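You operate a simulated robot arm through the tools that you are given. There is no shell and no other tool. Be economical: measure what you need, move in short steps, check, and stop when the job is done.

You run a simulated two-armed robot. Do the job below in one go: nothing can be reset, and whatever is moved stays where it is left.

TASK
Light the work lamp, wipe the dust off the steel table, then switch off.
Fine: strip and lamp switch go on ahead of the wipe and end off; use the purple cloth and put it back where it lay. What is to be rubbed or washed off counts as gone when no trace of it is left.

Only the result counts: the job must be done as asked and must still hold three seconds after the hand-in. Knocking over, shifting, dropping, spilling or breaking anything else fails it. Flat cloth is picked up by pressing the open fingertips on it (5 to 10 N) and closing them slowly along it; thin cloth reads only 2 to 8 mm in the jaws.

THE ROBOT
Two 7-joint arms with fingered hands on one trunk, on a base that drives. Base frame: it is fixed to the floor where the robot stands at the start and does not move with it; the origin is under the middle of the robot, x ahead of it, y to its left, z up; the surface under the hand at the start is at about z = 820. Units: mm, degrees, N and s.
The left shoulder is at the start at [30, 136, 1355], the right one opposite. With the tool pointing down near the work surface each hand reaches from about 100 to 940 mm from the robot's upright axis, wherever it stands, measured 20 degrees to its own side. Places, roughly: breaker marked bench [1000, 1400, 1100]; breaker marked door lamp [1000, 1400, 1300]; breaker marked sockets [1000, 1300, 1300]; breaker marked yard [1000, 1300, 1100]; door lamp switch by the door [900, -400, 1100]; door lamp switch on the board [800, -100, 1200]; reel brake lever [800, 1700, 600]; strip switch [600, 0, 900]; switch of the socket marked one [800, 400, 1200]; switch of the socket marked two [800, 100, 1200]; switch of the socket marked yard [1000, 1700, 1200]; table dust [500, 400, 800]; work lamp switch [800, 800, 1200]. Payload 5 kg a hand.
Tool frame (each hand has its own): the origin (TCP) lies between the finger pads and is the grasp point; the fingertips stand 42 mm ahead of it; z points along the fingers, y is the line along which they close. Largest opening 208 mm; the body of the gripper starts 119 mm behind the TCP. The gripper is a hand of 4 fingers: y runs from the thumb to the fingers, the wrist lies at [0, 0, -332] in the tool frame, and closing takes about 1.5 s.
Orientation is that of the tool frame in the base frame, as a unit quaternion [x, y, z, w]. With the fingers straight down and closing along the base's y, the tool's x points along the base's -x, its y along +y and its z along -z.

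THE INTERFACE
- The arms move only by the tool servo_tool. It takes "left_rows", "right_rows" or both (then of equal length, played together; a hand with none holds still); each is a list of rows, each a list of 6 numbers: the shift along the tool's x, y, z in mm, then the turn, a rotation vector about the tool's x, y, z in degrees. In form: [[dx, dy, dz, ax, ay, az], ...]. A call has 1 to 20 rows; each row is the pose to reach, as a shift and turn from the pose commanded when the call began, along the tool's axes at that moment. "left_grip" and "right_grip" are, for a hand that has rows, the closure, from 0 (fully open) to 1 (shut), set as the call begins (left out, the last holds). Each row takes 0.2 s and may step no farther than 50 mm and 8.6 degrees from the row before; otherwise, or with a gripper value out of range, the whole call is refused. A pose out of reach is approached as far as the arm can. The call stops where the force on the tool passes 40 N (or 10 N more than at its start, if that is more) or the arm is blocked; 0.2 s more then pass. The fingers move at their own pace (about 72 mm/s each) and stop on an object; they squeeze with about 33 N. The grip force told is the motor's: it shows also when the fingers shut on nothing. Time passes only in rows, and 0.2 s behind the last, so rows that repeat a pose let the fingers close. The reply holds the time, the measured pose of the TCP, the force on the tool along the base axes, the opening and the grip force, in the units named above and with some noise, with the torque about the TCP (base axes, N m) and any sound that the robot's microphone picked up.
- Cameras (640 x 400 px; columns grow to the right, rows downward): "scene" is now at [48.9, 20.6, 2078.8]; the picture's right is [0.14, -0.99, 0.00], its down [-0.82, -0.11, -0.56] and it looks along [0.56, 0.08, -0.83] (base axes); focal length 260 px, centre (320, 200). "left" rides on the left gripper at [-101, 0, -145] in its tool frame; the picture's right is [0.00, -1.00, 0.00], its down [0.82, 0.00, -0.57] and it looks along [0.57, 0.00, 0.82] (tool axes); focal length 261 px, centre (320, 200). "right" rides on the right gripper at [101, 0, -145] in its tool frame; the picture's right is [0.00, 1.00, 0.00], its down [-0.82, 0.00, -0.57] and it looks along [-0.57, 0.00, 0.82] (tool axes); focal length 261 px, centre (320, 200). There is no depth. A picture from a camera that has moved, and an enlarged one, comes with that camera's place and axes in the base frame and with its lens. The place of the scene camera against the robot may be out by one fixed shift of up to 18 mm in any direction.
- grab_frame(camera): a new picture of that camera. It takes no simulated time.
- raise_lower(by): slides the trunk up (or, below 0, down) by that many mm; the arms and the scene camera ride with it, the base frame stays. It gives what a move gives, with no picture.
- roll_base(legs): drives the robot by 1 to 6 legs, each [ahead, left, turn to the left] in mm, mm and degrees, along the robot's own axes; the way and the turn of a leg run together, so that a leg with both is an arc; at most 1500 mm and 180 degrees a leg. The arms and the cameras ride along, it lands a little off, and it stops where it bumps. It gives what a move gives.
- set_grasp(shape, hand): the hand has 4 fingers and takes this shape, open, in about a second: jaw (thumb against the fingers, like two jaws); tri (thumb and two fingers); tip (a fingertip pinch); poke (one finger out to press); point (the index stretched); flat (the hand flat); cup (the hand cupped); fist (a fist). The gripper value then closes the fingers along that shape, each until it touches; the sizes above hold for jaw. It gives what a move gives, with no picture.
- aim_head(pan, tilt): turns the head with the scene camera to pan (to the left, within 143 degrees either way) and tilt (down, from -29 to 69), counted from straight ahead of the robot. It gives what a move gives.
- zoom(camera, box): a new picture of the part [left, top, right, bottom] of that camera's present view, enlarged. It takes no simulated time.
- job_done(): hands the job in; it is judged then, once.

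Go step by step. Nothing tells you exact positions but the pictures and the camera data: compare them with the known pose of the tool, close in by small moves and look again before you grip or let go. The budget is 120 turns and 100 pictures, counting those below and the enlarged ones. Unless the task says otherwise, let go and move clear before handing in, and close with one line.

The tools are called after "Call:" by a JSON object that holds its "op" and its "data". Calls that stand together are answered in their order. servo_tool: Moves the arms, as the interface text tells. Its arguments: {"type":"object","properties":{"left_rows":{"type":"array","items":{"type":"array","items":{"type":"number"}}},"left_grip":{"type":"number"},"right_rows":{"type":"array","items":{"type":"array","items":{"type":"number"}}},"right_grip":{"type":"number"}},"required":[]} The other tools are called the same way: raise_lower (by) slides the trunk up or down; set_grasp (shape, hand) gives the hand a shape; roll_base (legs) drives the base; aim_head (pan, tilt) turns the head that bears the scene camera; grab_frame (camera) takes a picture; zoom (camera, box) takes an enlarged picture of a part of a camera's view; job_done () hands the job in.

At the start:

```text
t: 0.0
left_tool_pos: [520.0, 592.6, 1255.6]
left_tool_rot: [0.0, 1.0, 0.0, 0.0]
left_wrist_force: [0.4, -0.4, 0.1]
left_torque: [0.0, 0.01, -0.04]
left_finger_gap: 207.5
left_gripper_force: 0.1
left_shape: jaw
right_tool_pos: [651.0, 43.9, 1262.1]
right_tool_rot: [0.0, 1.0, 0.0, 0.0]
right_wrist_force: [-0.3, 0.4, 0.4]
right_torque: [-0.03, 0.01, 0.01]
right_finger_gap: 207.5
right_gripper_force: 0.0
right_shape: jaw
trunk travel left (down, up): [-375.0, 115.0]
robot x, y, heading: [0.7, 0.1, -0.1]
head pan, tilt: [7.9, 55.9]
```

scene: 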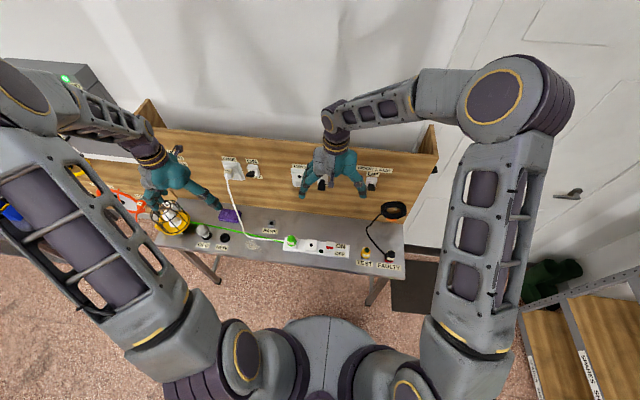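
right: 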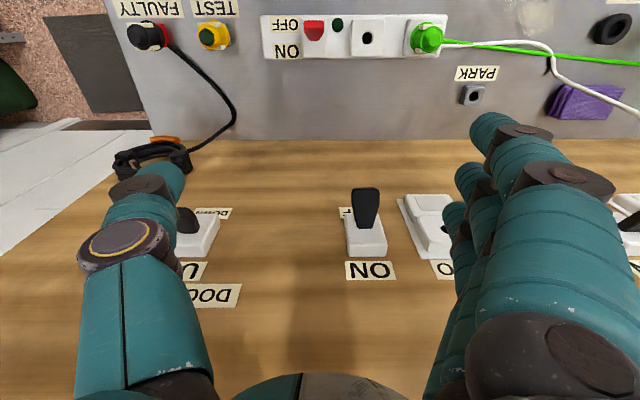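
left: 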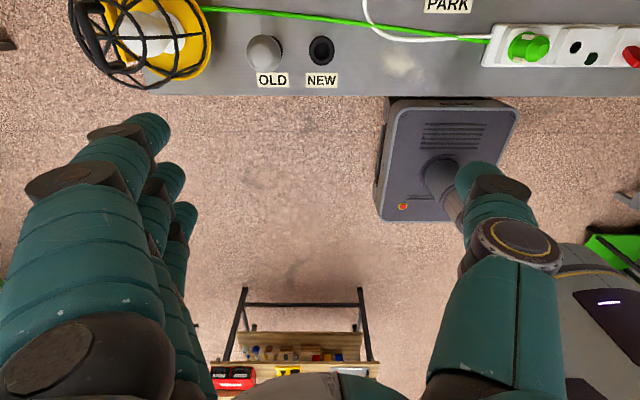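

I see a steel table with a switched strip, a cage lamp at its left end, a purple cloth and a backboard with sockets. I'll take closer looks before moving anything.

Call:
{"op": "zoom", "data": {"camera": "scene", "box": [130, 140, 290, 260]}}

Call:
{"op": "zoom", "data": {"camera": "scene", "box": [270, 150, 430, 280]}}

Call:
{"op": "zoom", "data": {"camera": "scene", "box": [0, 50, 160, 250]}}

Call:
{"op": "zoom", "data": {"camera": "right", "box": [240, 0, 640, 280]}}

```text
3.33 times, centred on (210, 200) of scene
camera zoom: at [48.9, 20.6, 2078.8], right [0.14, -0.99, 0.0], down [-0.82, -0.11, -0.56], along [0.56, 0.08, -0.83], focal length 867 px, centre (687, 200)
```

zoom: 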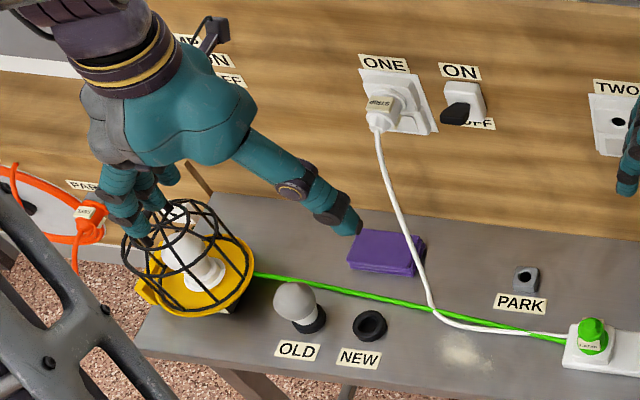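

```text
3.08 times, centred on (350, 215) of scene
camera zoom: at [48.9, 20.6, 2078.8], right [0.14, -0.99, 0.0], down [-0.82, -0.11, -0.56], along [0.56, 0.08, -0.83], focal length 800 px, centre (228, 154)
```

zoom: 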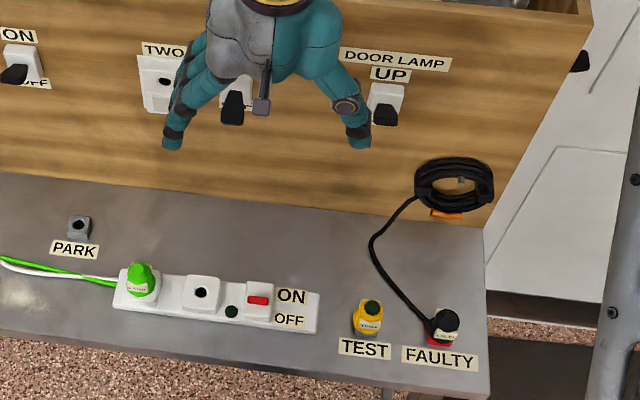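

```text
2.00 times, centred on (80, 150) of scene
camera zoom: at [48.9, 20.6, 2078.8], right [0.14, -0.99, 0.0], down [-0.82, -0.11, -0.56], along [0.56, 0.08, -0.83], focal length 520 px, centre (800, 300)
```

zoom: 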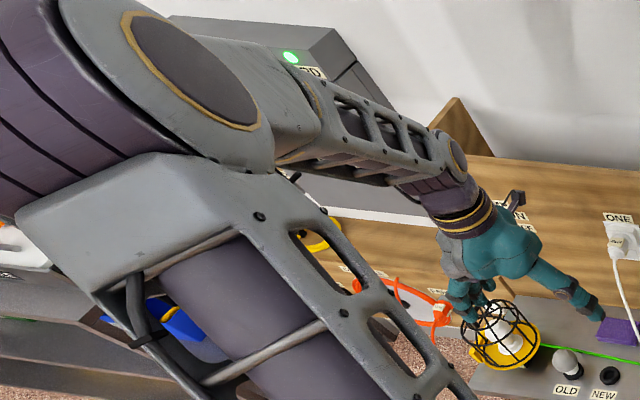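

```text
1.43 times, centred on (440, 140) of right
camera zoom: at [549.3, 44.0, 1407.4], right [0.0, 1.0, 0.0], down [0.82, 0.0, 0.57], along [0.57, 0.0, -0.82], focal length 372 px, centre (149, 286)
```

zoom: 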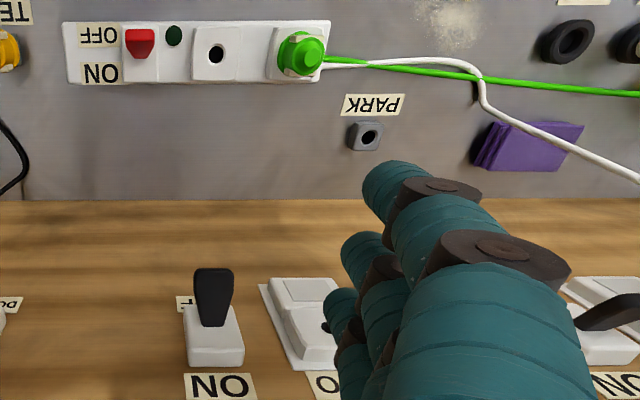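

The left hand hides the lamp switch, so I'll draw it back and pan the head left to see the switch and the breaker box.

Call:
{"op": "servo_tool", "data": {"left_rows": [[40, 0, 0, 0, 0, 0], [80, 0, 0, 0, 0, 0], [120, 0, 0, 0, 0, 0], [160, 0, 0, 0, 0, 0], [200, 0, 0, 0, 0, 0]]}}

Call:
{"op": "aim_head", "data": {"pan": 45, "tilt": 35}}

Call:
{"op": "grab_frame", "data": {"camera": "scene"}}

```text
t: 1.2
left_tool_pos: [317.2, 592.4, 1256.1]
left_tool_rot: [0.001, 1.0, 0.0, 0.001]
left_wrist_force: [-0.3, 0.6, 0.0]
left_torque: [0.02, -0.07, 0.0]
left_finger_gap: 207.8
left_gripper_force: 0.1
left_shape: jaw
right_tool_pos: [649.7, 43.6, 1261.8]
right_tool_rot: [0.0, 1.0, 0.0, 0.0]
right_wrist_force: [-1.0, 0.4, -0.5]
right_torque: [-0.02, -0.09, 0.03]
right_finger_gap: 207.8
right_gripper_force: 0.0
right_shape: jaw
trunk travel left (down, up): [-375.0, 115.0]
robot x, y, heading: [4.5, -3.9, -0.1]
head pan, tilt: [7.9, 55.9]
```

```text
t: 2.2
left_tool_pos: [318.4, 592.8, 1256.2]
left_tool_rot: [-0.001, 1.0, -0.001, 0.0]
left_wrist_force: [-0.1, 1.2, -0.8]
left_torque: [-0.05, -0.03, -0.01]
left_finger_gap: 207.7
left_gripper_force: 0.0
left_shape: jaw
right_tool_pos: [650.2, 43.6, 1260.9]
right_tool_rot: [0.0, 1.0, 0.0, 0.0]
right_wrist_force: [1.1, 0.3, 0.2]
right_torque: [0.01, -0.03, 0.01]
right_finger_gap: 208.0
right_gripper_force: 0.0
right_shape: jaw
trunk travel left (down, up): [-375.0, 115.0]
robot x, y, heading: [0.3, -1.6, -0.0]
head pan, tilt: [45.0, 35.0]
```

```text
92 pictures are left
camera scene: at [40.1, 72.9, 2108.1], right [0.71, -0.71, 0.0], down [-0.41, -0.41, -0.82], along [0.58, 0.58, -0.57], focal length 260 px, centre (320, 200)
```

scene: 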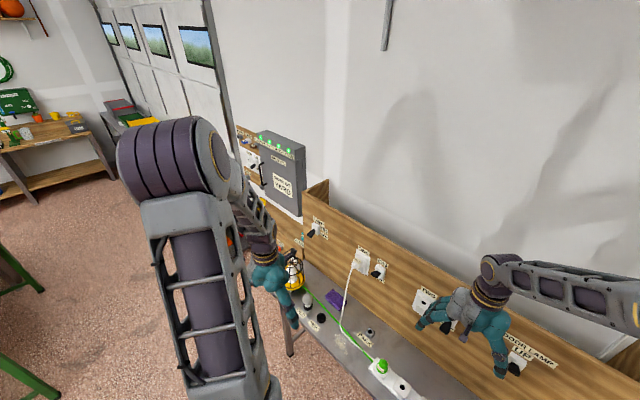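

Call:
{"op": "zoom", "data": {"camera": "scene", "box": [230, 120, 340, 240]}}

Call:
{"op": "zoom", "data": {"camera": "scene", "box": [280, 200, 440, 350]}}

```text
3.33 times, centred on (285, 180) of scene
camera zoom: at [40.1, 72.9, 2108.1], right [0.71, -0.71, 0.0], down [-0.41, -0.41, -0.82], along [0.58, 0.58, -0.57], focal length 867 px, centre (437, 267)
```

zoom: 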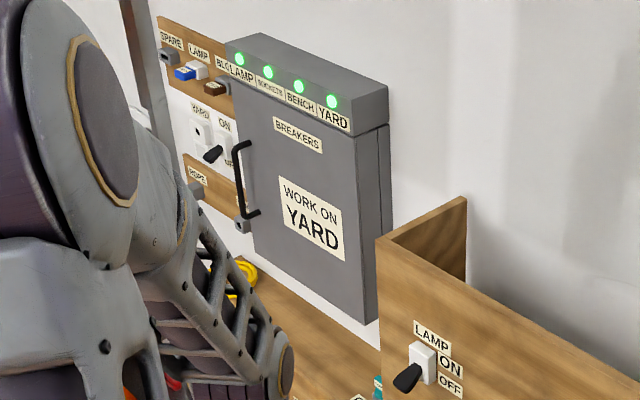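

```text
2.67 times, centred on (360, 275) of scene
camera zoom: at [40.1, 72.9, 2108.1], right [0.71, -0.71, 0.0], down [-0.41, -0.41, -0.82], along [0.58, 0.58, -0.57], focal length 693 px, centre (213, 0)
```

zoom: 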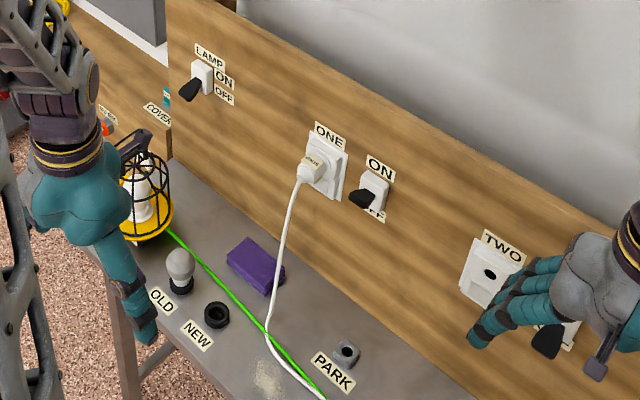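

All four breakers show green, the new bulb is fitted, the lamp is plugged into the strip and the strip into socket one. The first job is the strip switch: I'll shape the right hand to poke and look.

Call:
{"op": "set_grasp", "data": {"shape": "poke", "hand": "right"}}

Call:
{"op": "aim_head", "data": {"pan": 10, "tilt": 56}}

Call:
{"op": "grab_frame", "data": {"camera": "right"}}

Call:
{"op": "zoom", "data": {"camera": "scene", "box": [200, 120, 420, 280]}}

```text
t: 3.1
left_tool_pos: [318.1, 591.9, 1255.7]
left_tool_rot: [0.0, 1.0, 0.0, -0.001]
left_wrist_force: [0.3, 0.2, 0.6]
left_torque: [0.02, 0.0, 0.0]
left_finger_gap: 207.8
left_gripper_force: 0.1
left_shape: jaw
right_tool_pos: [650.5, 44.7, 1262.4]
right_tool_rot: [0.0, 1.0, 0.001, -0.001]
right_wrist_force: [0.3, 0.2, 0.4]
right_torque: [-0.01, 0.01, 0.01]
right_finger_gap: 0.1
right_gripper_force: 0.0
right_shape: poke
trunk travel left (down, up): [-375.0, 115.0]
robot x, y, heading: [-2.2, -2.0, 0.0]
head pan, tilt: [45.0, 35.0]
```

```text
t: 4.1
left_tool_pos: [319.2, 592.8, 1256.2]
left_tool_rot: [0.0, 1.0, -0.001, 0.0]
left_wrist_force: [0.9, 0.2, 0.4]
left_torque: [-0.01, 0.0, 0.02]
left_finger_gap: 207.8
left_gripper_force: 0.1
left_shape: jaw
right_tool_pos: [650.9, 44.0, 1262.3]
right_tool_rot: [0.0, 1.0, 0.0, 0.0]
right_wrist_force: [-0.3, -0.3, -0.2]
right_torque: [0.0, 0.0, 0.0]
right_finger_gap: 0.1
right_gripper_force: 0.0
right_shape: poke
trunk travel left (down, up): [-375.0, 115.0]
robot x, y, heading: [-0.4, 0.9, -0.0]
head pan, tilt: [10.0, 56.0]
```

```text
89 pictures are left
camera right: at [549.2, 44.0, 1407.4], right [0.0, 1.0, 0.0], down [0.82, 0.0, 0.57], along [0.57, 0.0, -0.82], focal length 261 px, centre (320, 200)
```

right: 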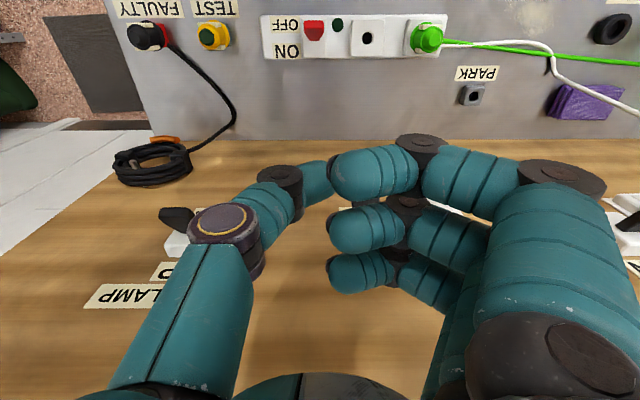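

```text
2.50 times, centred on (310, 200) of scene
camera zoom: at [48.3, 23.2, 2078.7], right [0.17, -0.98, 0.0], down [-0.82, -0.14, -0.56], along [0.55, 0.1, -0.83], focal length 650 px, centre (345, 200)
```

zoom: 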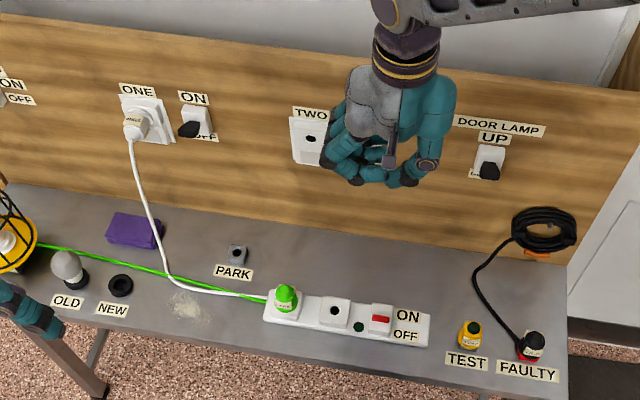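

The poke shape looks curled with no finger clearly out; I'll look at the point shape.

Call:
{"op": "set_grasp", "data": {"shape": "point", "hand": "right"}}

Call:
{"op": "grab_frame", "data": {"camera": "right"}}

Call:
{"op": "zoom", "data": {"camera": "scene", "box": [260, 120, 400, 220]}}

```text
t: 5.0
left_tool_pos: [318.1, 593.4, 1256.8]
left_tool_rot: [0.0, 1.0, 0.0, 0.001]
left_wrist_force: [-0.9, 0.8, 0.3]
left_torque: [0.01, -0.01, -0.02]
left_finger_gap: 207.7
left_gripper_force: 0.1
left_shape: jaw
right_tool_pos: [649.8, 43.3, 1262.6]
right_tool_rot: [0.0, 1.0, 0.0, -0.001]
right_wrist_force: [0.3, 0.2, 0.1]
right_torque: [-0.02, -0.01, -0.02]
right_finger_gap: 201.7
right_gripper_force: 0.1
right_shape: point
trunk travel left (down, up): [-375.0, 115.0]
robot x, y, heading: [-1.2, 1.1, 0.1]
head pan, tilt: [10.0, 56.0]
```

```text
87 pictures are left
camera right: at [549.3, 44.0, 1407.4], right [0.0, 1.0, 0.0], down [0.82, 0.0, 0.57], along [0.57, 0.0, -0.82], focal length 261 px, centre (320, 200)
```

right: 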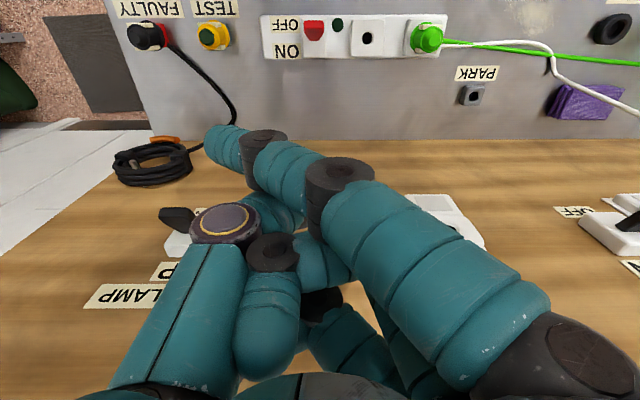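

```text
4.00 times, centred on (330, 170) of scene
camera zoom: at [48.3, 23.1, 2078.7], right [0.17, -0.98, 0.0], down [-0.82, -0.14, -0.56], along [0.55, 0.1, -0.83], focal length 1040 px, centre (280, 320)
```

zoom: 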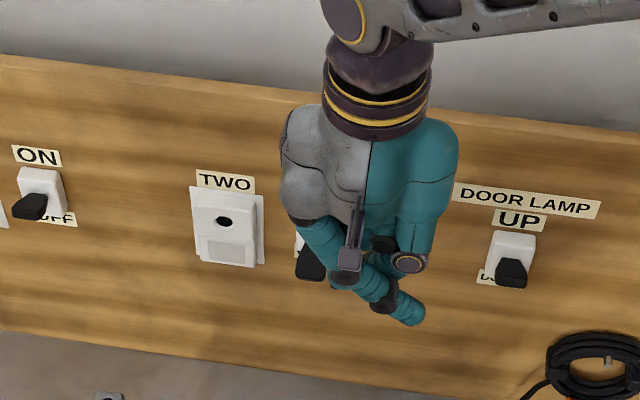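

The stretched index runs aslant across the palm, awkward to aim. I'll try the tip shape, closed.

Call:
{"op": "set_grasp", "data": {"shape": "tip", "hand": "right"}}

Call:
{"op": "servo_tool", "data": {"right_rows": [[0, 0, 0, 0, 0, 0], [0, 0, 0, 0, 0, 0], [0, 0, 0, 0, 0, 0], [0, 0, 0, 0, 0, 0], [0, 0, 0, 0, 0, 0], [0, 0, 0, 0, 0, 0], [0, 0, 0, 0, 0, 0], [0, 0, 0, 0, 0, 0]], "right_grip": 1}}

Call:
{"op": "grab_frame", "data": {"camera": "right"}}

Call:
{"op": "zoom", "data": {"camera": "scene", "box": [260, 120, 400, 220]}}

```text
t: 5.9
left_tool_pos: [318.6, 592.4, 1255.9]
left_tool_rot: [0.0, 1.0, 0.0, 0.0]
left_wrist_force: [0.1, 0.2, -0.5]
left_torque: [0.02, -0.01, 0.02]
left_finger_gap: 207.7
left_gripper_force: 0.0
left_shape: jaw
right_tool_pos: [649.5, 43.0, 1261.4]
right_tool_rot: [0.0, 1.0, 0.001, 0.0]
right_wrist_force: [0.5, -0.7, 0.1]
right_torque: [-0.01, 0.01, 0.04]
right_finger_gap: 207.7
right_gripper_force: 0.0
right_shape: tip
trunk travel left (down, up): [-375.0, 115.0]
robot x, y, heading: [0.5, -0.3, 0.3]
head pan, tilt: [10.0, 56.0]
```

```text
t: 7.7
left_tool_pos: [319.1, 592.6, 1255.8]
left_tool_rot: [-0.001, 1.0, -0.001, -0.001]
left_wrist_force: [-0.5, -0.1, 0.2]
left_torque: [0.01, -0.01, -0.01]
left_finger_gap: 207.8
left_gripper_force: 0.1
left_shape: jaw
right_tool_pos: [649.6, 43.2, 1262.2]
right_tool_rot: [0.0, 1.0, 0.0, 0.0]
right_wrist_force: [0.5, -0.5, -0.2]
right_torque: [-0.02, -0.02, 0.02]
right_finger_gap: 0.2
right_gripper_force: 27.3
right_shape: tip
trunk travel left (down, up): [-375.0, 115.0]
robot x, y, heading: [-1.4, 1.3, 0.3]
head pan, tilt: [10.0, 56.0]
```

```text
85 pictures are left
camera right: at [549.2, 44.0, 1407.4], right [0.0, 1.0, 0.0], down [0.82, 0.0, 0.57], along [0.57, 0.0, -0.82], focal length 261 px, centre (320, 200)
```

right: 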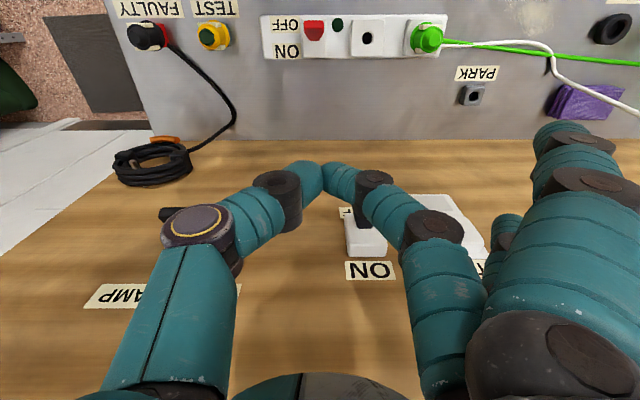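

```text
4.00 times, centred on (330, 170) of scene
camera zoom: at [48.3, 23.1, 2078.7], right [0.17, -0.98, 0.0], down [-0.82, -0.14, -0.56], along [0.55, 0.1, -0.83], focal length 1040 px, centre (280, 320)
```

zoom: 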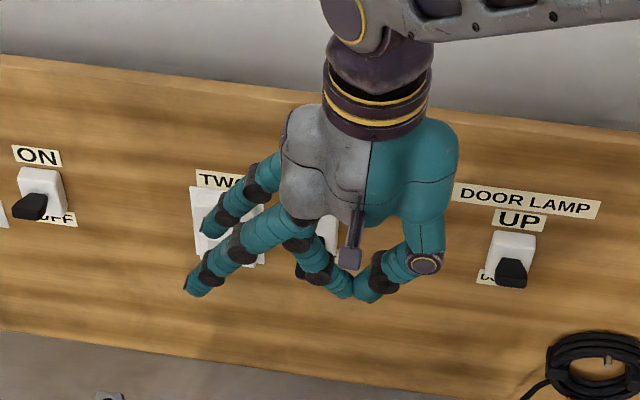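

The tip pinch gives a narrow point at the thumb, with two fingers stretched aside. I'll tilt the hand 30° so that point is lowest, and come down above the strip switch.

Call:
{"op": "servo_tool", "data": {"right_rows": [[10, -5, 40, -5, 0, 0], [20, -10, 80, -10, 0, 0], [30, -15, 120, -15, 0, 0], [40, -20, 160, -20, 0, 0], [50, -25, 200, -25, 0, 0], [60, -31, 240, -30, 0, 0], [60, -31, 260, -30, 0, 0]]}}

Call:
{"op": "grab_frame", "data": {"camera": "right"}}

Call:
{"op": "zoom", "data": {"camera": "scene", "box": [270, 180, 430, 280]}}

```text
t: 9.3
left_tool_pos: [319.4, 594.6, 1254.7]
left_tool_rot: [0.0, 1.0, 0.0, -0.001]
left_wrist_force: [0.5, 0.6, 0.0]
left_torque: [-0.12, 0.02, 0.02]
left_finger_gap: 207.7
left_gripper_force: 0.0
left_shape: jaw
right_tool_pos: [591.7, 15.0, 1000.4]
right_tool_rot: [0.0, 0.966, 0.259, 0.001]
right_wrist_force: [0.5, 1.1, 1.5]
right_torque: [-0.18, 0.05, 0.02]
right_finger_gap: 0.0
right_gripper_force: 32.8
right_shape: tip
trunk travel left (down, up): [-375.0, 115.0]
robot x, y, heading: [-1.2, -1.2, 0.0]
head pan, tilt: [10.0, 56.0]
```

```text
83 pictures are left
camera right: at [491.2, -57.2, 1126.8], right [0.0, 0.87, 0.5], down [0.82, -0.29, 0.49], along [0.57, 0.41, -0.71], focal length 261 px, centre (320, 200)
```

right: 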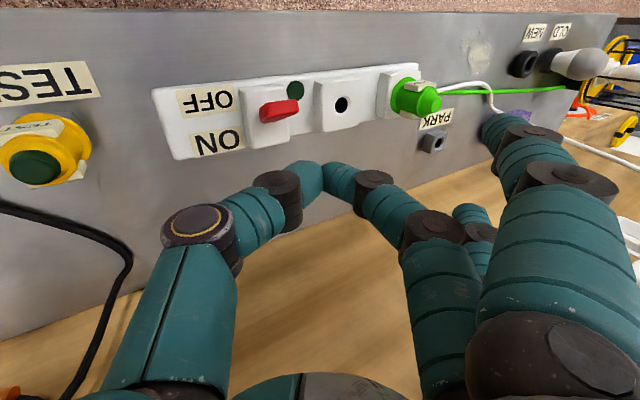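

```text
4.00 times, centred on (350, 230) of scene
camera zoom: at [48.7, 25.3, 2078.7], right [0.17, -0.98, 0.0], down [-0.82, -0.14, -0.56], along [0.55, 0.1, -0.83], focal length 1040 px, centre (200, 80)
```

zoom: 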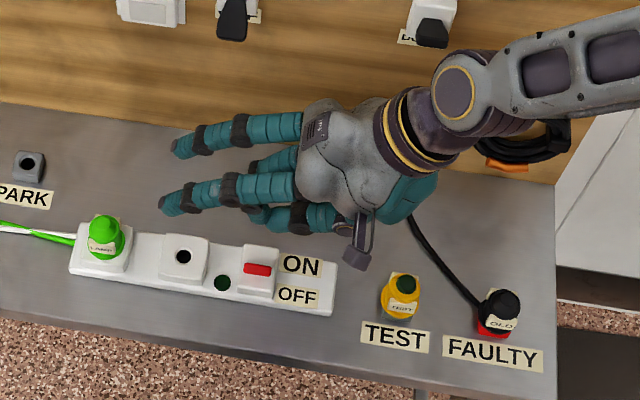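

The red rocker on the strip leans to OFF; I'll zoom to see how it is shaped.

Call:
{"op": "zoom", "data": {"camera": "right", "box": [140, 50, 420, 170]}}

Call:
{"op": "zoom", "data": {"camera": "scene", "box": [320, 235, 360, 260]}}

```text
2.29 times, centred on (280, 110) of right
camera zoom: at [491.2, -57.2, 1126.8], right [0.0, 0.87, 0.5], down [0.82, -0.29, 0.49], along [0.57, 0.41, -0.71], focal length 596 px, centre (411, 406)
```

zoom: 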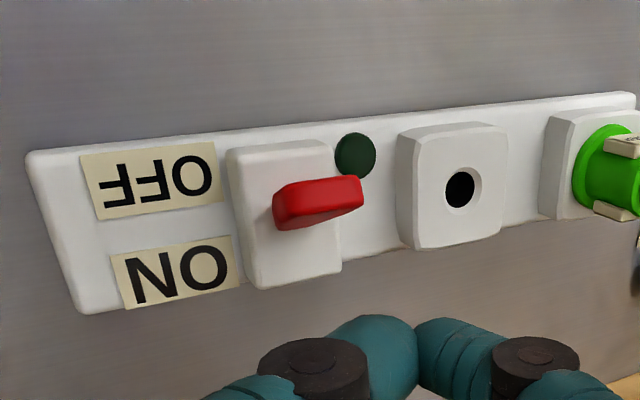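

```text
16.00 times, centred on (340, 248) of scene
camera zoom: at [48.7, 25.3, 2078.7], right [0.17, -0.98, 0.0], down [-0.82, -0.14, -0.56], along [0.55, 0.1, -0.83], focal length 4160 px, centre (0, -560)
```

zoom: 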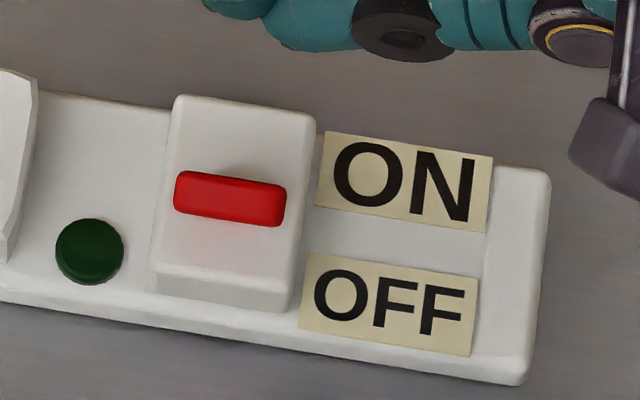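

It is a paddle standing up and leaning to OFF; I'll bring the fingertip to its near side, then push it away toward ON.

Call:
{"op": "servo_tool", "data": {"right_rows": [[36, 0, 0, 0, 0, 0], [72, 0, 0, 0, 0, 0], [72, -10, 18, 0, 0, 0], [72, -20, 36, 0, 0, 0], [72, -30, 53, 0, 0, 0], [72, -38, 66, 0, 0, 0]]}}

Call:
{"op": "grab_frame", "data": {"camera": "right"}}

Call:
{"op": "zoom", "data": {"camera": "scene", "box": [290, 200, 390, 280]}}

```text
t: 10.7
left_tool_pos: [318.9, 592.2, 1255.3]
left_tool_rot: [0.0, 1.0, 0.0, 0.0]
left_wrist_force: [0.0, 0.2, -0.2]
left_torque: [0.03, 0.03, 0.0]
left_finger_gap: 207.8
left_gripper_force: 0.1
left_shape: jaw
right_tool_pos: [518.1, 12.9, 924.6]
right_tool_rot: [0.0, 0.966, 0.259, 0.0]
right_wrist_force: [0.5, -0.3, -0.2]
right_torque: [0.0, 0.01, 0.01]
right_finger_gap: 0.0
right_gripper_force: 33.0
right_shape: tip
trunk travel left (down, up): [-375.0, 115.0]
robot x, y, heading: [0.6, -2.5, 0.0]
head pan, tilt: [10.0, 56.0]
```

```text
79 pictures are left
camera right: at [417.5, -59.9, 1051.5], right [0.01, 0.87, 0.5], down [0.82, -0.29, 0.49], along [0.57, 0.41, -0.71], focal length 261 px, centre (320, 200)
```

right: 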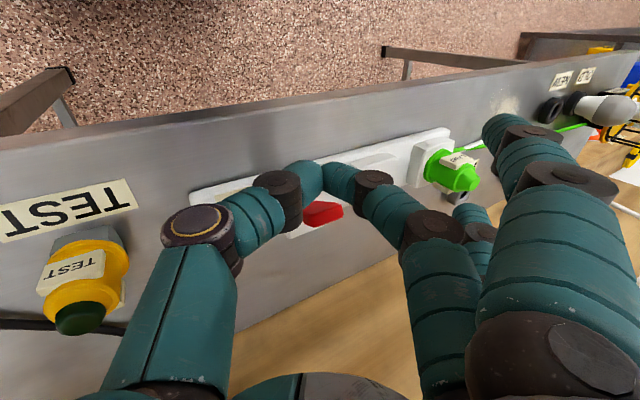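

```text
5.00 times, centred on (340, 240) of scene
camera zoom: at [48.7, 22.5, 2078.7], right [0.17, -0.98, 0.0], down [-0.82, -0.14, -0.56], along [0.55, 0.1, -0.83], focal length 1300 px, centre (220, 0)
```

zoom: 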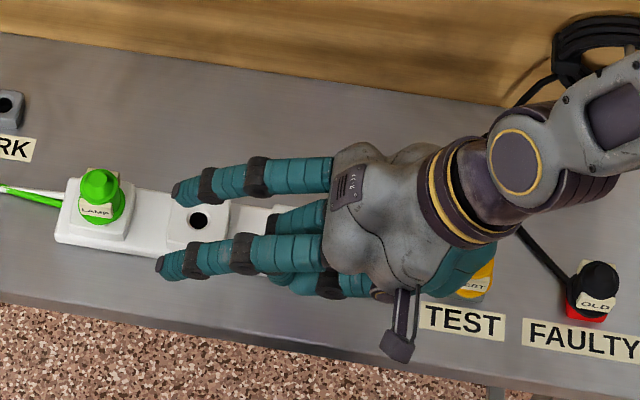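

The fingertip is just on the near side of the red lever. I'll lower slightly and push it away from me toward ON.

Call:
{"op": "servo_tool", "data": {"right_rows": [[0, -4, 6.5, 0, 0, 0], [0, -7.5, 13, 0, 0, 0], [-10, -7.5, 13, 0, 0, 0], [-20, -7.5, 13, 0, 0, 0], [-30, -7.5, 13, 0, 0, 0], [-40, -7.5, 13, 0, 0, 0], [-50, -7.5, 13, 0, 0, 0]]}}

Call:
{"op": "grab_frame", "data": {"camera": "right"}}

```text
t: 12.3
left_tool_pos: [318.8, 592.8, 1256.9]
left_tool_rot: [0.0, 1.0, 0.0, 0.0]
left_wrist_force: [0.1, 0.5, 0.1]
left_torque: [0.02, 0.0, 0.02]
left_finger_gap: 207.9
left_gripper_force: 0.0
left_shape: jaw
right_tool_pos: [567.3, 13.3, 910.5]
right_tool_rot: [0.0, 0.966, 0.26, 0.0]
right_wrist_force: [-0.3, 0.3, -0.3]
right_torque: [0.0, 0.0, 0.02]
right_finger_gap: 0.0
right_gripper_force: 33.3
right_shape: tip
trunk travel left (down, up): [-375.0, 115.0]
robot x, y, heading: [3.7, -0.6, 0.1]
head pan, tilt: [10.0, 56.0]
```

```text
77 pictures are left
camera right: at [467.7, -60.5, 1037.0], right [0.0, 0.87, 0.5], down [0.82, -0.29, 0.49], along [0.57, 0.41, -0.71], focal length 261 px, centre (320, 200)
```

right: 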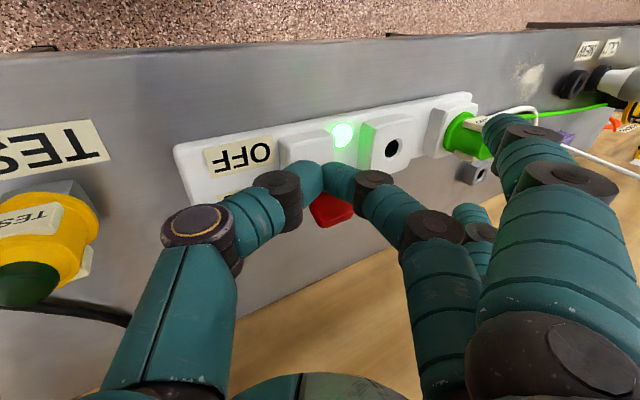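

The strip's indicator is lit green. I'll lift the right hand clear, shift the base left 200 mm, and shape the left hand for the lamp switch.

Call:
{"op": "servo_tool", "data": {"right_rows": [[8, 20, -35, 0, 0, 0], [8, 40, -69, 0, 0, 0], [8, 60, -104, 0, 0, 0], [8, 80, -139, 0, 0, 0], [30, 100, -173, 0, 0, 0], [70, 110, -190, 0, 0, 0], [110, 110, -190, 0, 0, 0], [150, 110, -190, 0, 0, 0]]}}

Call:
{"op": "roll_base", "data": {"legs": [[0, 200, 0]]}}

Call:
{"op": "set_grasp", "data": {"shape": "tip", "hand": "left"}}

Call:
{"op": "servo_tool", "data": {"left_rows": [[0, 0, 0, 0, -8.5, 0], [0, 0, 0, 0, -17, 0], [0, 0, 0, 0, -25.5, 0], [0, 0, 0, 0, -34, 0], [0, 0, 0, 0, -42.5, 0], [0, 0, 0, 0, -51, 0], [0, 0, 0, 0, -59.5, 0], [0, 0, 0, 0, -68, 0], [0, 0, 0, 0, -76.5, 0], [0, 0, 0, 0, -85, 0], [0, 0, 0, 0, -90, 0]], "left_grip": 1}}

Call:
{"op": "grab_frame", "data": {"camera": "left"}}

Call:
{"op": "grab_frame", "data": {"camera": "scene"}}

```text
t: 14.1
left_tool_pos: [316.8, 594.3, 1255.3]
left_tool_rot: [0.001, 1.0, 0.0, 0.0]
left_wrist_force: [-0.6, -0.2, 0.3]
left_torque: [-0.04, -0.1, 0.03]
left_finger_gap: 208.0
left_gripper_force: 0.1
left_shape: jaw
right_tool_pos: [415.9, 13.4, 1131.1]
right_tool_rot: [-0.001, 0.966, 0.259, 0.001]
right_wrist_force: [-1.0, 0.8, 0.3]
right_torque: [-0.05, -0.08, -0.06]
right_finger_gap: 0.0
right_gripper_force: 33.1
right_shape: tip
trunk travel left (down, up): [-375.0, 115.0]
robot x, y, heading: [-0.7, 1.7, -0.0]
head pan, tilt: [10.0, 56.0]
```

```text
t: 15.7
left_tool_pos: [316.9, 795.9, 1255.4]
left_tool_rot: [-0.001, 1.0, 0.0, 0.0]
left_wrist_force: [-0.5, 1.0, 0.3]
left_torque: [-0.11, 0.0, -0.01]
left_finger_gap: 207.9
left_gripper_force: 0.1
left_shape: jaw
right_tool_pos: [415.9, 215.7, 1130.4]
right_tool_rot: [0.0, 0.966, 0.259, -0.001]
right_wrist_force: [0.8, 1.7, -0.1]
right_torque: [-0.09, -0.01, -0.02]
right_finger_gap: 0.0
right_gripper_force: 32.8
right_shape: tip
trunk travel left (down, up): [-375.0, 115.0]
robot x, y, heading: [4.2, 204.1, 0.3]
head pan, tilt: [10.0, 56.0]
```

```text
t: 16.6
left_tool_pos: [317.9, 792.6, 1256.1]
left_tool_rot: [-0.001, 1.0, 0.0, 0.0]
left_wrist_force: [-0.4, -0.8, 0.0]
left_torque: [0.06, 0.05, 0.04]
left_finger_gap: 207.8
left_gripper_force: 0.0
left_shape: tip
right_tool_pos: [416.0, 214.5, 1130.8]
right_tool_rot: [-0.001, 0.966, 0.258, -0.001]
right_wrist_force: [0.1, 0.4, -0.4]
right_torque: [0.05, 0.0, 0.01]
right_finger_gap: 0.0
right_gripper_force: 33.1
right_shape: tip
trunk travel left (down, up): [-375.0, 115.0]
robot x, y, heading: [1.2, 199.6, 0.1]
head pan, tilt: [10.0, 56.0]
```

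```text
t: 19.0
left_tool_pos: [316.5, 794.8, 1256.7]
left_tool_rot: [-0.001, 0.706, 0.001, 0.708]
left_wrist_force: [0.0, 0.4, -0.1]
left_torque: [0.03, 0.05, -0.02]
left_finger_gap: 0.1
left_gripper_force: 33.3
left_shape: tip
right_tool_pos: [416.3, 216.0, 1130.5]
right_tool_rot: [-0.001, 0.966, 0.259, 0.0]
right_wrist_force: [-0.3, 0.1, 0.3]
right_torque: [0.01, 0.0, -0.02]
right_finger_gap: 0.2
right_gripper_force: 33.4
right_shape: tip
trunk travel left (down, up): [-375.0, 115.0]
robot x, y, heading: [-2.2, 201.9, 0.3]
head pan, tilt: [10.0, 56.0]
```

```text
76 pictures are left
camera left: at [171.6, 794.4, 1356.9], right [0.0, -1.0, 0.0], down [-0.57, 0.0, -0.82], along [0.82, 0.0, -0.57], focal length 261 px, centre (320, 200)
```

left: 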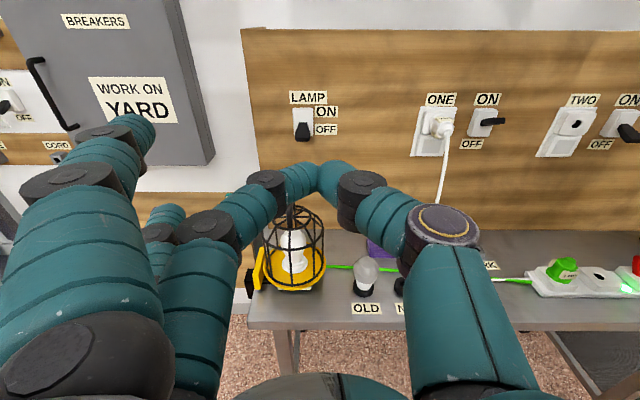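

```text
75 pictures are left
camera scene: at [47.8, 224.8, 2078.7], right [0.17, -0.98, 0.0], down [-0.82, -0.15, -0.56], along [0.55, 0.1, -0.83], focal length 260 px, centre (320, 200)
```

scene: 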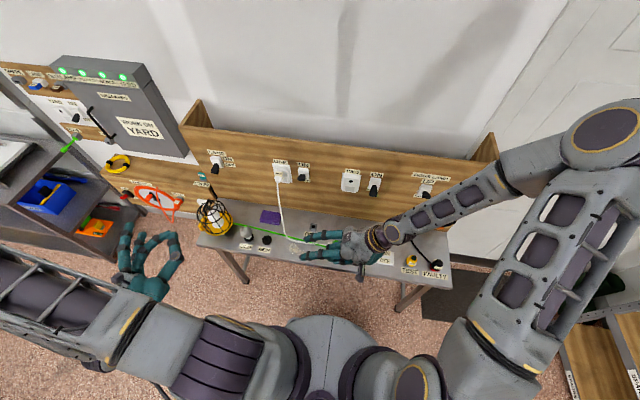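

The lamp lever on the board points down (OFF), at roughly [800, 845, 1110]. I'll bring the left fingertip near it, yawed so the spare fingers stay off the board.

Call:
{"op": "servo_tool", "data": {"left_rows": [[11, 3, 38, -3, 0, 0], [22, 6, 76, -6, 0, 0], [33, 9, 114, -9, 0, 0], [44, 12, 152, -12, 0, 0], [55, 15, 190, -15, 0, 0], [66, 18, 228, -18, 0, 0], [77, 21, 266, -21, 0, 0], [88, 23, 304, -24, 0, 0], [100, 25, 330, -27, 0, 0], [110, 25, 350, -30, 0, 0]]}}

Call:
{"op": "grab_frame", "data": {"camera": "left"}}

Call:
{"op": "zoom", "data": {"camera": "scene", "box": [140, 120, 300, 250]}}

```text
t: 21.2
left_tool_pos: [666.6, 818.1, 1145.0]
left_tool_rot: [-0.184, 0.683, 0.184, 0.683]
left_wrist_force: [-0.3, 0.3, 0.7]
left_torque: [0.02, -0.07, -0.04]
left_finger_gap: 0.1
left_gripper_force: 33.0
left_shape: tip
right_tool_pos: [418.1, 214.2, 1129.3]
right_tool_rot: [0.0, 0.966, 0.259, -0.001]
right_wrist_force: [1.4, 0.1, -0.1]
right_torque: [0.04, 0.06, 0.07]
right_finger_gap: 0.2
right_gripper_force: 33.2
right_shape: tip
trunk travel left (down, up): [-375.0, 115.0]
robot x, y, heading: [-0.3, 202.0, 0.5]
head pan, tilt: [10.0, 56.0]
```

```text
74 pictures are left
camera left: at [540.8, 745.4, 1245.9], right [0.5, -0.86, 0.0], down [-0.49, -0.29, -0.82], along [0.71, 0.41, -0.57], focal length 261 px, centre (320, 200)
```

left: 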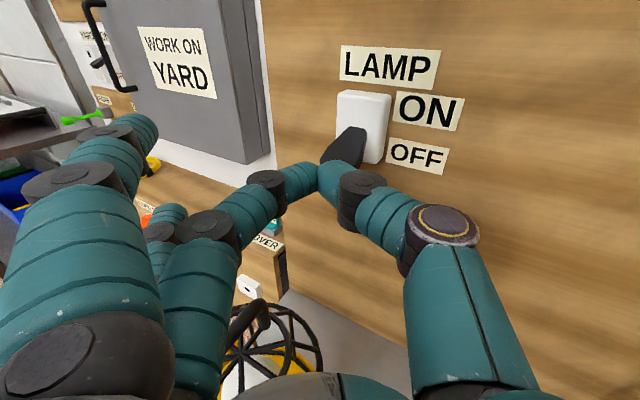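

```text
3.08 times, centred on (220, 185) of scene
camera zoom: at [49.9, 223.6, 2078.6], right [0.17, -0.98, 0.0], down [-0.82, -0.14, -0.56], along [0.55, 0.1, -0.83], focal length 800 px, centre (628, 246)
```

zoom: 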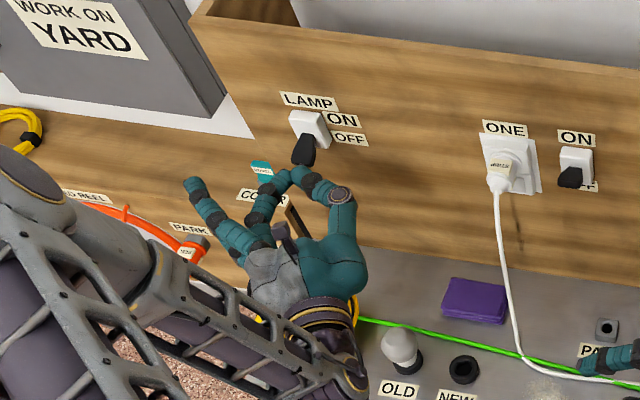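

The lever tip is about [713, 836, 1150] with its pivot near [775, 834, 1169], and my fingertip is just beneath it. I'll drop 40 mm, go in, and lift it to ON.

Call:
{"op": "servo_tool", "data": {"left_rows": [[20, 0, 0, 0, 0, 0], [40, 0, 0, 0, 0, 0], [40, -10, 16, 0, 0, 0], [40, -20, 31, 0, 0, 0], [25, -20, 31, 0, 0, 0], [10, -20, 31, 0, 0, 0], [-5, -20, 31, 0, 0, 0], [-20, -20, 31, 0, 0, 0], [-35, -20, 31, 0, 0, 0], [-50, -20, 31, 0, 0, 0]]}}

Call:
{"op": "grab_frame", "data": {"camera": "left"}}

```text
t: 23.1
left_tool_pos: [698.3, 816.2, 1157.0]
left_tool_rot: [-0.185, 0.692, 0.181, 0.674]
left_wrist_force: [-2.3, 1.8, -11.8]
left_torque: [-0.15, 0.51, 0.1]
left_finger_gap: 0.1
left_gripper_force: 32.7
left_shape: tip
right_tool_pos: [416.3, 214.9, 1130.3]
right_tool_rot: [-0.001, 0.966, 0.259, 0.0]
right_wrist_force: [-0.4, -1.2, -0.5]
right_torque: [0.06, -0.05, -0.01]
right_finger_gap: 0.0
right_gripper_force: 33.7
right_shape: tip
trunk travel left (down, up): [-375.0, 115.0]
robot x, y, heading: [-1.1, 203.6, 0.1]
head pan, tilt: [10.0, 56.0]
stopped in row 9 (left hand): the force on the tool passed its limit at 50 N (the readings are from after the stop); the commanded pose is now the measured one
```

```text
72 pictures are left
camera left: at [574.7, 744.5, 1261.8], right [0.5, -0.87, 0.0], down [-0.51, -0.3, -0.8], along [0.7, 0.4, -0.59], focal length 261 px, centre (320, 200)
```

left: 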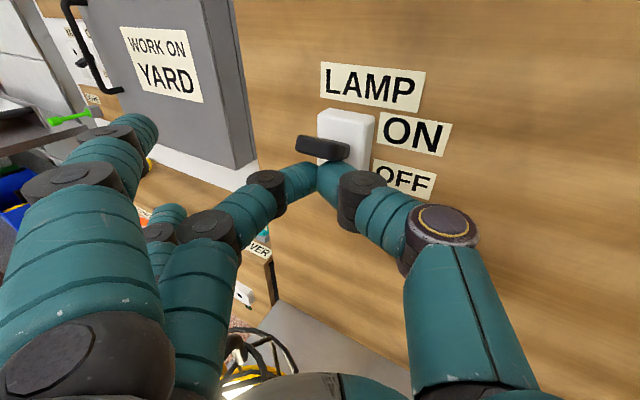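

The lever has gone up and the lamp below looks bright; I'll back off and check.

Call:
{"op": "servo_tool", "data": {"left_rows": [[20, 0, 0, 0, 0, 0], [35, 0, -10, 0, 0, 0], [40, 0, -50, 0, 0, 0], [40, 0, -95, 0, 0, 0], [40, 0, -140, 0, 0, 0], [40, 0, -185, 0, 0, 0], [20, 0, -230, 0, 0, 0], [0, 0, -270, 0, 0, 0]]}}

Call:
{"op": "grab_frame", "data": {"camera": "left"}}

Call:
{"op": "zoom", "data": {"camera": "scene", "box": [160, 120, 330, 270]}}

```text
t: 24.9
left_tool_pos: [465.6, 678.9, 1165.3]
left_tool_rot: [-0.184, 0.69, 0.181, 0.676]
left_wrist_force: [0.4, -0.9, 1.1]
left_torque: [0.03, 0.04, 0.05]
left_finger_gap: 0.0
left_gripper_force: 33.4
left_shape: tip
right_tool_pos: [415.3, 213.7, 1131.0]
right_tool_rot: [0.0, 0.966, 0.259, 0.001]
right_wrist_force: [0.6, -0.7, 0.1]
right_torque: [0.05, -0.07, -0.04]
right_finger_gap: 0.0
right_gripper_force: 33.7
right_shape: tip
trunk travel left (down, up): [-375.0, 115.0]
robot x, y, heading: [-2.8, 206.0, 0.2]
head pan, tilt: [10.0, 56.0]
```

```text
71 pictures are left
camera left: at [341.1, 606.9, 1268.9], right [0.5, -0.87, 0.0], down [-0.51, -0.3, -0.81], along [0.7, 0.4, -0.59], focal length 261 px, centre (320, 200)
```

left: 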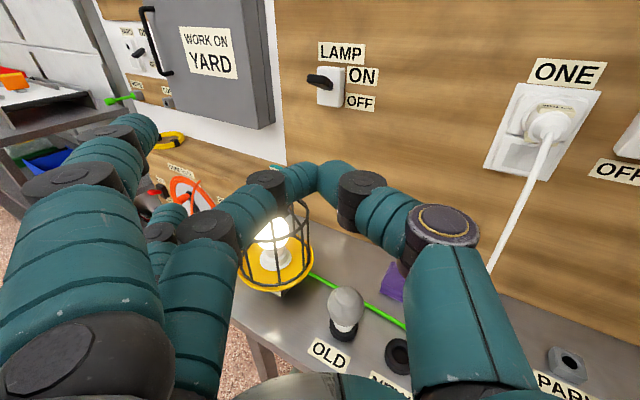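

```text
2.67 times, centred on (245, 195) of scene
camera zoom: at [46.9, 223.0, 2078.7], right [0.17, -0.98, 0.0], down [-0.82, -0.14, -0.56], along [0.55, 0.1, -0.83], focal length 693 px, centre (520, 213)
```

zoom: 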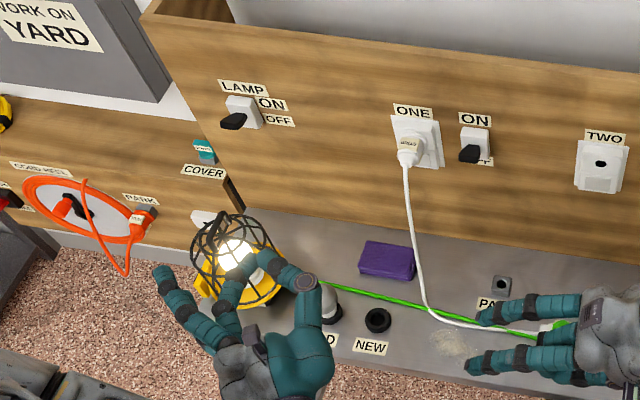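

The lamp is lit. Next the cloth: it lies near [690, 620] close to the board, so I'll turn the left hand to point steeply down, with its camera clear of the board, and look straight down on the cloth.

Call:
{"op": "servo_tool", "data": {"left_rows": [[0, -12, 2, 7.5, 0, 0], [0, -25, 5, 15, 0, 0], [0, -38, 7, 22.5, 0, 0], [0, -51, 10, 30, 0, 0]]}}

Call:
{"op": "set_grasp", "data": {"shape": "jaw", "hand": "left"}}

Call:
{"op": "servo_tool", "data": {"left_rows": [[10, 0, 10, 0, 8, 0], [20, 0, 20, 0, 16, 0], [30, 0, 30, 0, 24, 0], [40, 0, 40, 0, 32, 0], [50, 0, 60, 0, 40, 0], [60, 0, 80, 0, 48, 0], [70, 0, 100, 0, 56, 0], [80, 0, 120, 0, 60, 0]], "left_grip": 0.7}}

Call:
{"op": "grab_frame", "data": {"camera": "left"}}

Call:
{"op": "zoom", "data": {"camera": "scene", "box": [200, 130, 340, 260]}}

```text
t: 25.9
left_tool_pos: [499.8, 641.0, 1164.4]
left_tool_rot: [-0.005, 0.715, -0.003, 0.7]
left_wrist_force: [0.1, -0.1, -0.7]
left_torque: [0.02, 0.01, 0.0]
left_finger_gap: 0.0
left_gripper_force: 33.0
left_shape: tip
right_tool_pos: [416.0, 215.0, 1130.6]
right_tool_rot: [-0.001, 0.966, 0.26, 0.0]
right_wrist_force: [0.2, 0.5, -0.2]
right_torque: [0.03, 0.0, -0.03]
right_finger_gap: 0.0
right_gripper_force: 32.8
right_shape: tip
trunk travel left (down, up): [-375.0, 115.0]
robot x, y, heading: [-2.3, 200.3, 0.3]
head pan, tilt: [10.0, 56.0]
```

```text
t: 26.8
left_tool_pos: [499.2, 641.9, 1164.6]
left_tool_rot: [-0.004, 0.714, -0.003, 0.7]
left_wrist_force: [-0.3, -0.3, 0.0]
left_torque: [-0.03, 0.01, 0.0]
left_finger_gap: 207.9
left_gripper_force: 0.2
left_shape: jaw
right_tool_pos: [416.3, 215.0, 1131.1]
right_tool_rot: [-0.001, 0.966, 0.259, 0.0]
right_wrist_force: [0.4, 0.0, -0.8]
right_torque: [0.0, -0.02, 0.03]
right_finger_gap: 0.0
right_gripper_force: 33.5
right_shape: tip
trunk travel left (down, up): [-375.0, 115.0]
robot x, y, heading: [-4.8, 202.6, 0.0]
head pan, tilt: [10.0, 56.0]
```

```text
t: 28.6
left_tool_pos: [618.5, 641.7, 1081.9]
left_tool_rot: [-0.002, 0.969, -0.005, 0.247]
left_wrist_force: [-0.5, 0.7, 0.3]
left_torque: [-0.01, -0.04, 0.0]
left_finger_gap: 63.0
left_gripper_force: 0.0
left_shape: jaw
right_tool_pos: [417.8, 214.5, 1128.8]
right_tool_rot: [-0.001, 0.966, 0.259, -0.001]
right_wrist_force: [1.2, 0.1, -0.7]
right_torque: [-0.02, 0.08, 0.03]
right_finger_gap: 0.0
right_gripper_force: 33.4
right_shape: tip
trunk travel left (down, up): [-375.0, 115.0]
robot x, y, heading: [1.0, 202.7, 0.3]
head pan, tilt: [10.0, 56.0]
```

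```text
69 pictures are left
camera left: at [637.0, 643.5, 1256.7], right [0.01, -1.0, 0.01], down [-0.99, -0.01, 0.11], along [-0.11, -0.01, -0.99], focal length 261 px, centre (320, 200)
```

left: 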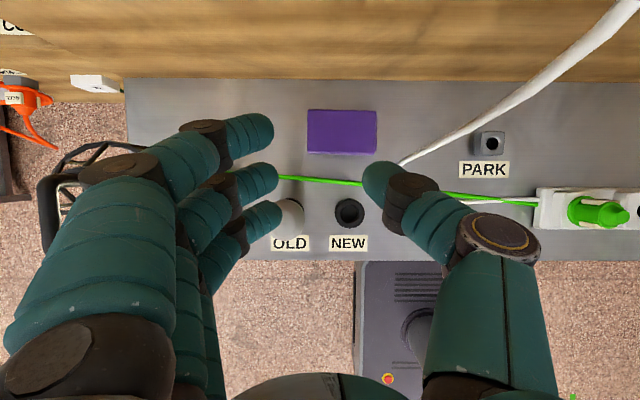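

```text
3.08 times, centred on (270, 195) of scene
camera zoom: at [50.0, 224.1, 2078.6], right [0.18, -0.98, 0.0], down [-0.82, -0.15, -0.56], along [0.55, 0.1, -0.83], focal length 800 px, centre (474, 215)
```

zoom: 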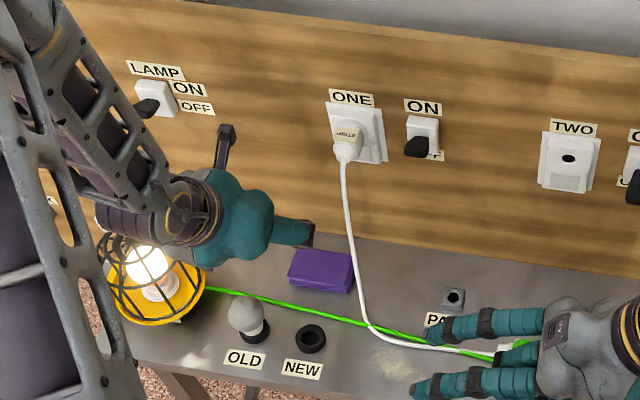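

Cloth found: about 108 × 71 mm, centred near [697, 607]; the strip's white cord hangs near y≈518, close to its right. The board would foul the left wrist camera, so I'll use the right hand for the cloth: retract the left, drive left 200 mm more, and open the right hand as jaws.

Call:
{"op": "servo_tool", "data": {"left_rows": [[28, 0, -38, 0, 0, 0], [57, 0, -77, 0, 0, 0], [85, 0, -115, 0, 0, 0], [114, 0, -153, 0, 0, 0], [142, 0, -192, 0, 0, 0], [171, 0, -230, 0, 0, 0]]}}

Call:
{"op": "roll_base", "data": {"legs": [[0, 200, 0]]}}

Call:
{"op": "set_grasp", "data": {"shape": "jaw", "hand": "right"}}

Call:
{"op": "servo_tool", "data": {"right_rows": [[0, 0, 0, 8, 0, 0], [0, 0, 0, 16, 0, 0], [0, 0, 0, 24, 0, 0], [0, 0, 0, 32, 0, 0], [0, 0, 0, 37, 0, 0]], "right_grip": 0.75}}

```text
t: 30.0
left_tool_pos: [379.9, 681.3, 1196.2]
left_tool_rot: [-0.001, 0.969, -0.008, 0.249]
left_wrist_force: [-2.1, 1.0, -0.3]
left_torque: [-0.06, -0.15, -0.01]
left_finger_gap: 62.7
left_gripper_force: 0.0
left_shape: jaw
left hand out of reach, approached as far as the arm can: row 5, 6
right_tool_pos: [414.2, 216.1, 1130.5]
right_tool_rot: [-0.001, 0.966, 0.258, 0.001]
right_wrist_force: [-0.5, 0.5, 0.8]
right_torque: [-0.05, -0.14, -0.05]
right_finger_gap: 0.1
right_gripper_force: 33.3
right_shape: tip
trunk travel left (down, up): [-375.0, 115.0]
robot x, y, heading: [-0.4, 204.9, -0.1]
head pan, tilt: [10.0, 56.0]
```

```text
t: 31.6
left_tool_pos: [381.1, 878.4, 1196.0]
left_tool_rot: [-0.001, 0.969, -0.007, 0.247]
left_wrist_force: [0.2, 1.6, -0.2]
left_torque: [-0.05, -0.06, -0.03]
left_finger_gap: 62.8
left_gripper_force: 0.1
left_shape: jaw
right_tool_pos: [415.7, 410.9, 1129.7]
right_tool_rot: [-0.001, 0.966, 0.258, 0.0]
right_wrist_force: [0.1, -0.1, -0.4]
right_torque: [-0.1, -0.02, -0.03]
right_finger_gap: 0.1
right_gripper_force: 33.0
right_shape: tip
trunk travel left (down, up): [-375.0, 115.0]
robot x, y, heading: [-2.1, 394.4, 0.0]
head pan, tilt: [10.0, 56.0]
```

```text
t: 32.5
left_tool_pos: [382.2, 876.7, 1197.3]
left_tool_rot: [0.0, 0.969, -0.008, 0.248]
left_wrist_force: [1.1, 0.4, 0.8]
left_torque: [0.06, 0.01, 0.04]
left_finger_gap: 62.8
left_gripper_force: 0.0
left_shape: jaw
right_tool_pos: [415.8, 410.8, 1129.5]
right_tool_rot: [-0.001, 0.966, 0.259, 0.0]
right_wrist_force: [0.8, -0.5, 0.5]
right_torque: [0.07, 0.04, -0.01]
right_finger_gap: 208.0
right_gripper_force: 0.1
right_shape: jaw
trunk travel left (down, up): [-375.0, 115.0]
robot x, y, heading: [-1.4, 396.3, 0.1]
head pan, tilt: [10.0, 56.0]
```

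```text
t: 33.7
left_tool_pos: [381.1, 881.0, 1195.6]
left_tool_rot: [-0.002, 0.969, -0.008, 0.248]
left_wrist_force: [-0.4, 1.7, -1.2]
left_torque: [-0.17, -0.14, -0.11]
left_finger_gap: 62.8
left_gripper_force: 0.0
left_shape: jaw
right_tool_pos: [414.8, 413.0, 1130.7]
right_tool_rot: [0.0, 0.998, -0.064, 0.001]
right_wrist_force: [-1.1, 1.5, 0.8]
right_torque: [-0.21, -0.16, 0.04]
right_finger_gap: 52.5
right_gripper_force: 0.1
right_shape: jaw
trunk travel left (down, up): [-375.0, 115.0]
robot x, y, heading: [-0.6, 397.4, 0.1]
head pan, tilt: [10.0, 56.0]
```

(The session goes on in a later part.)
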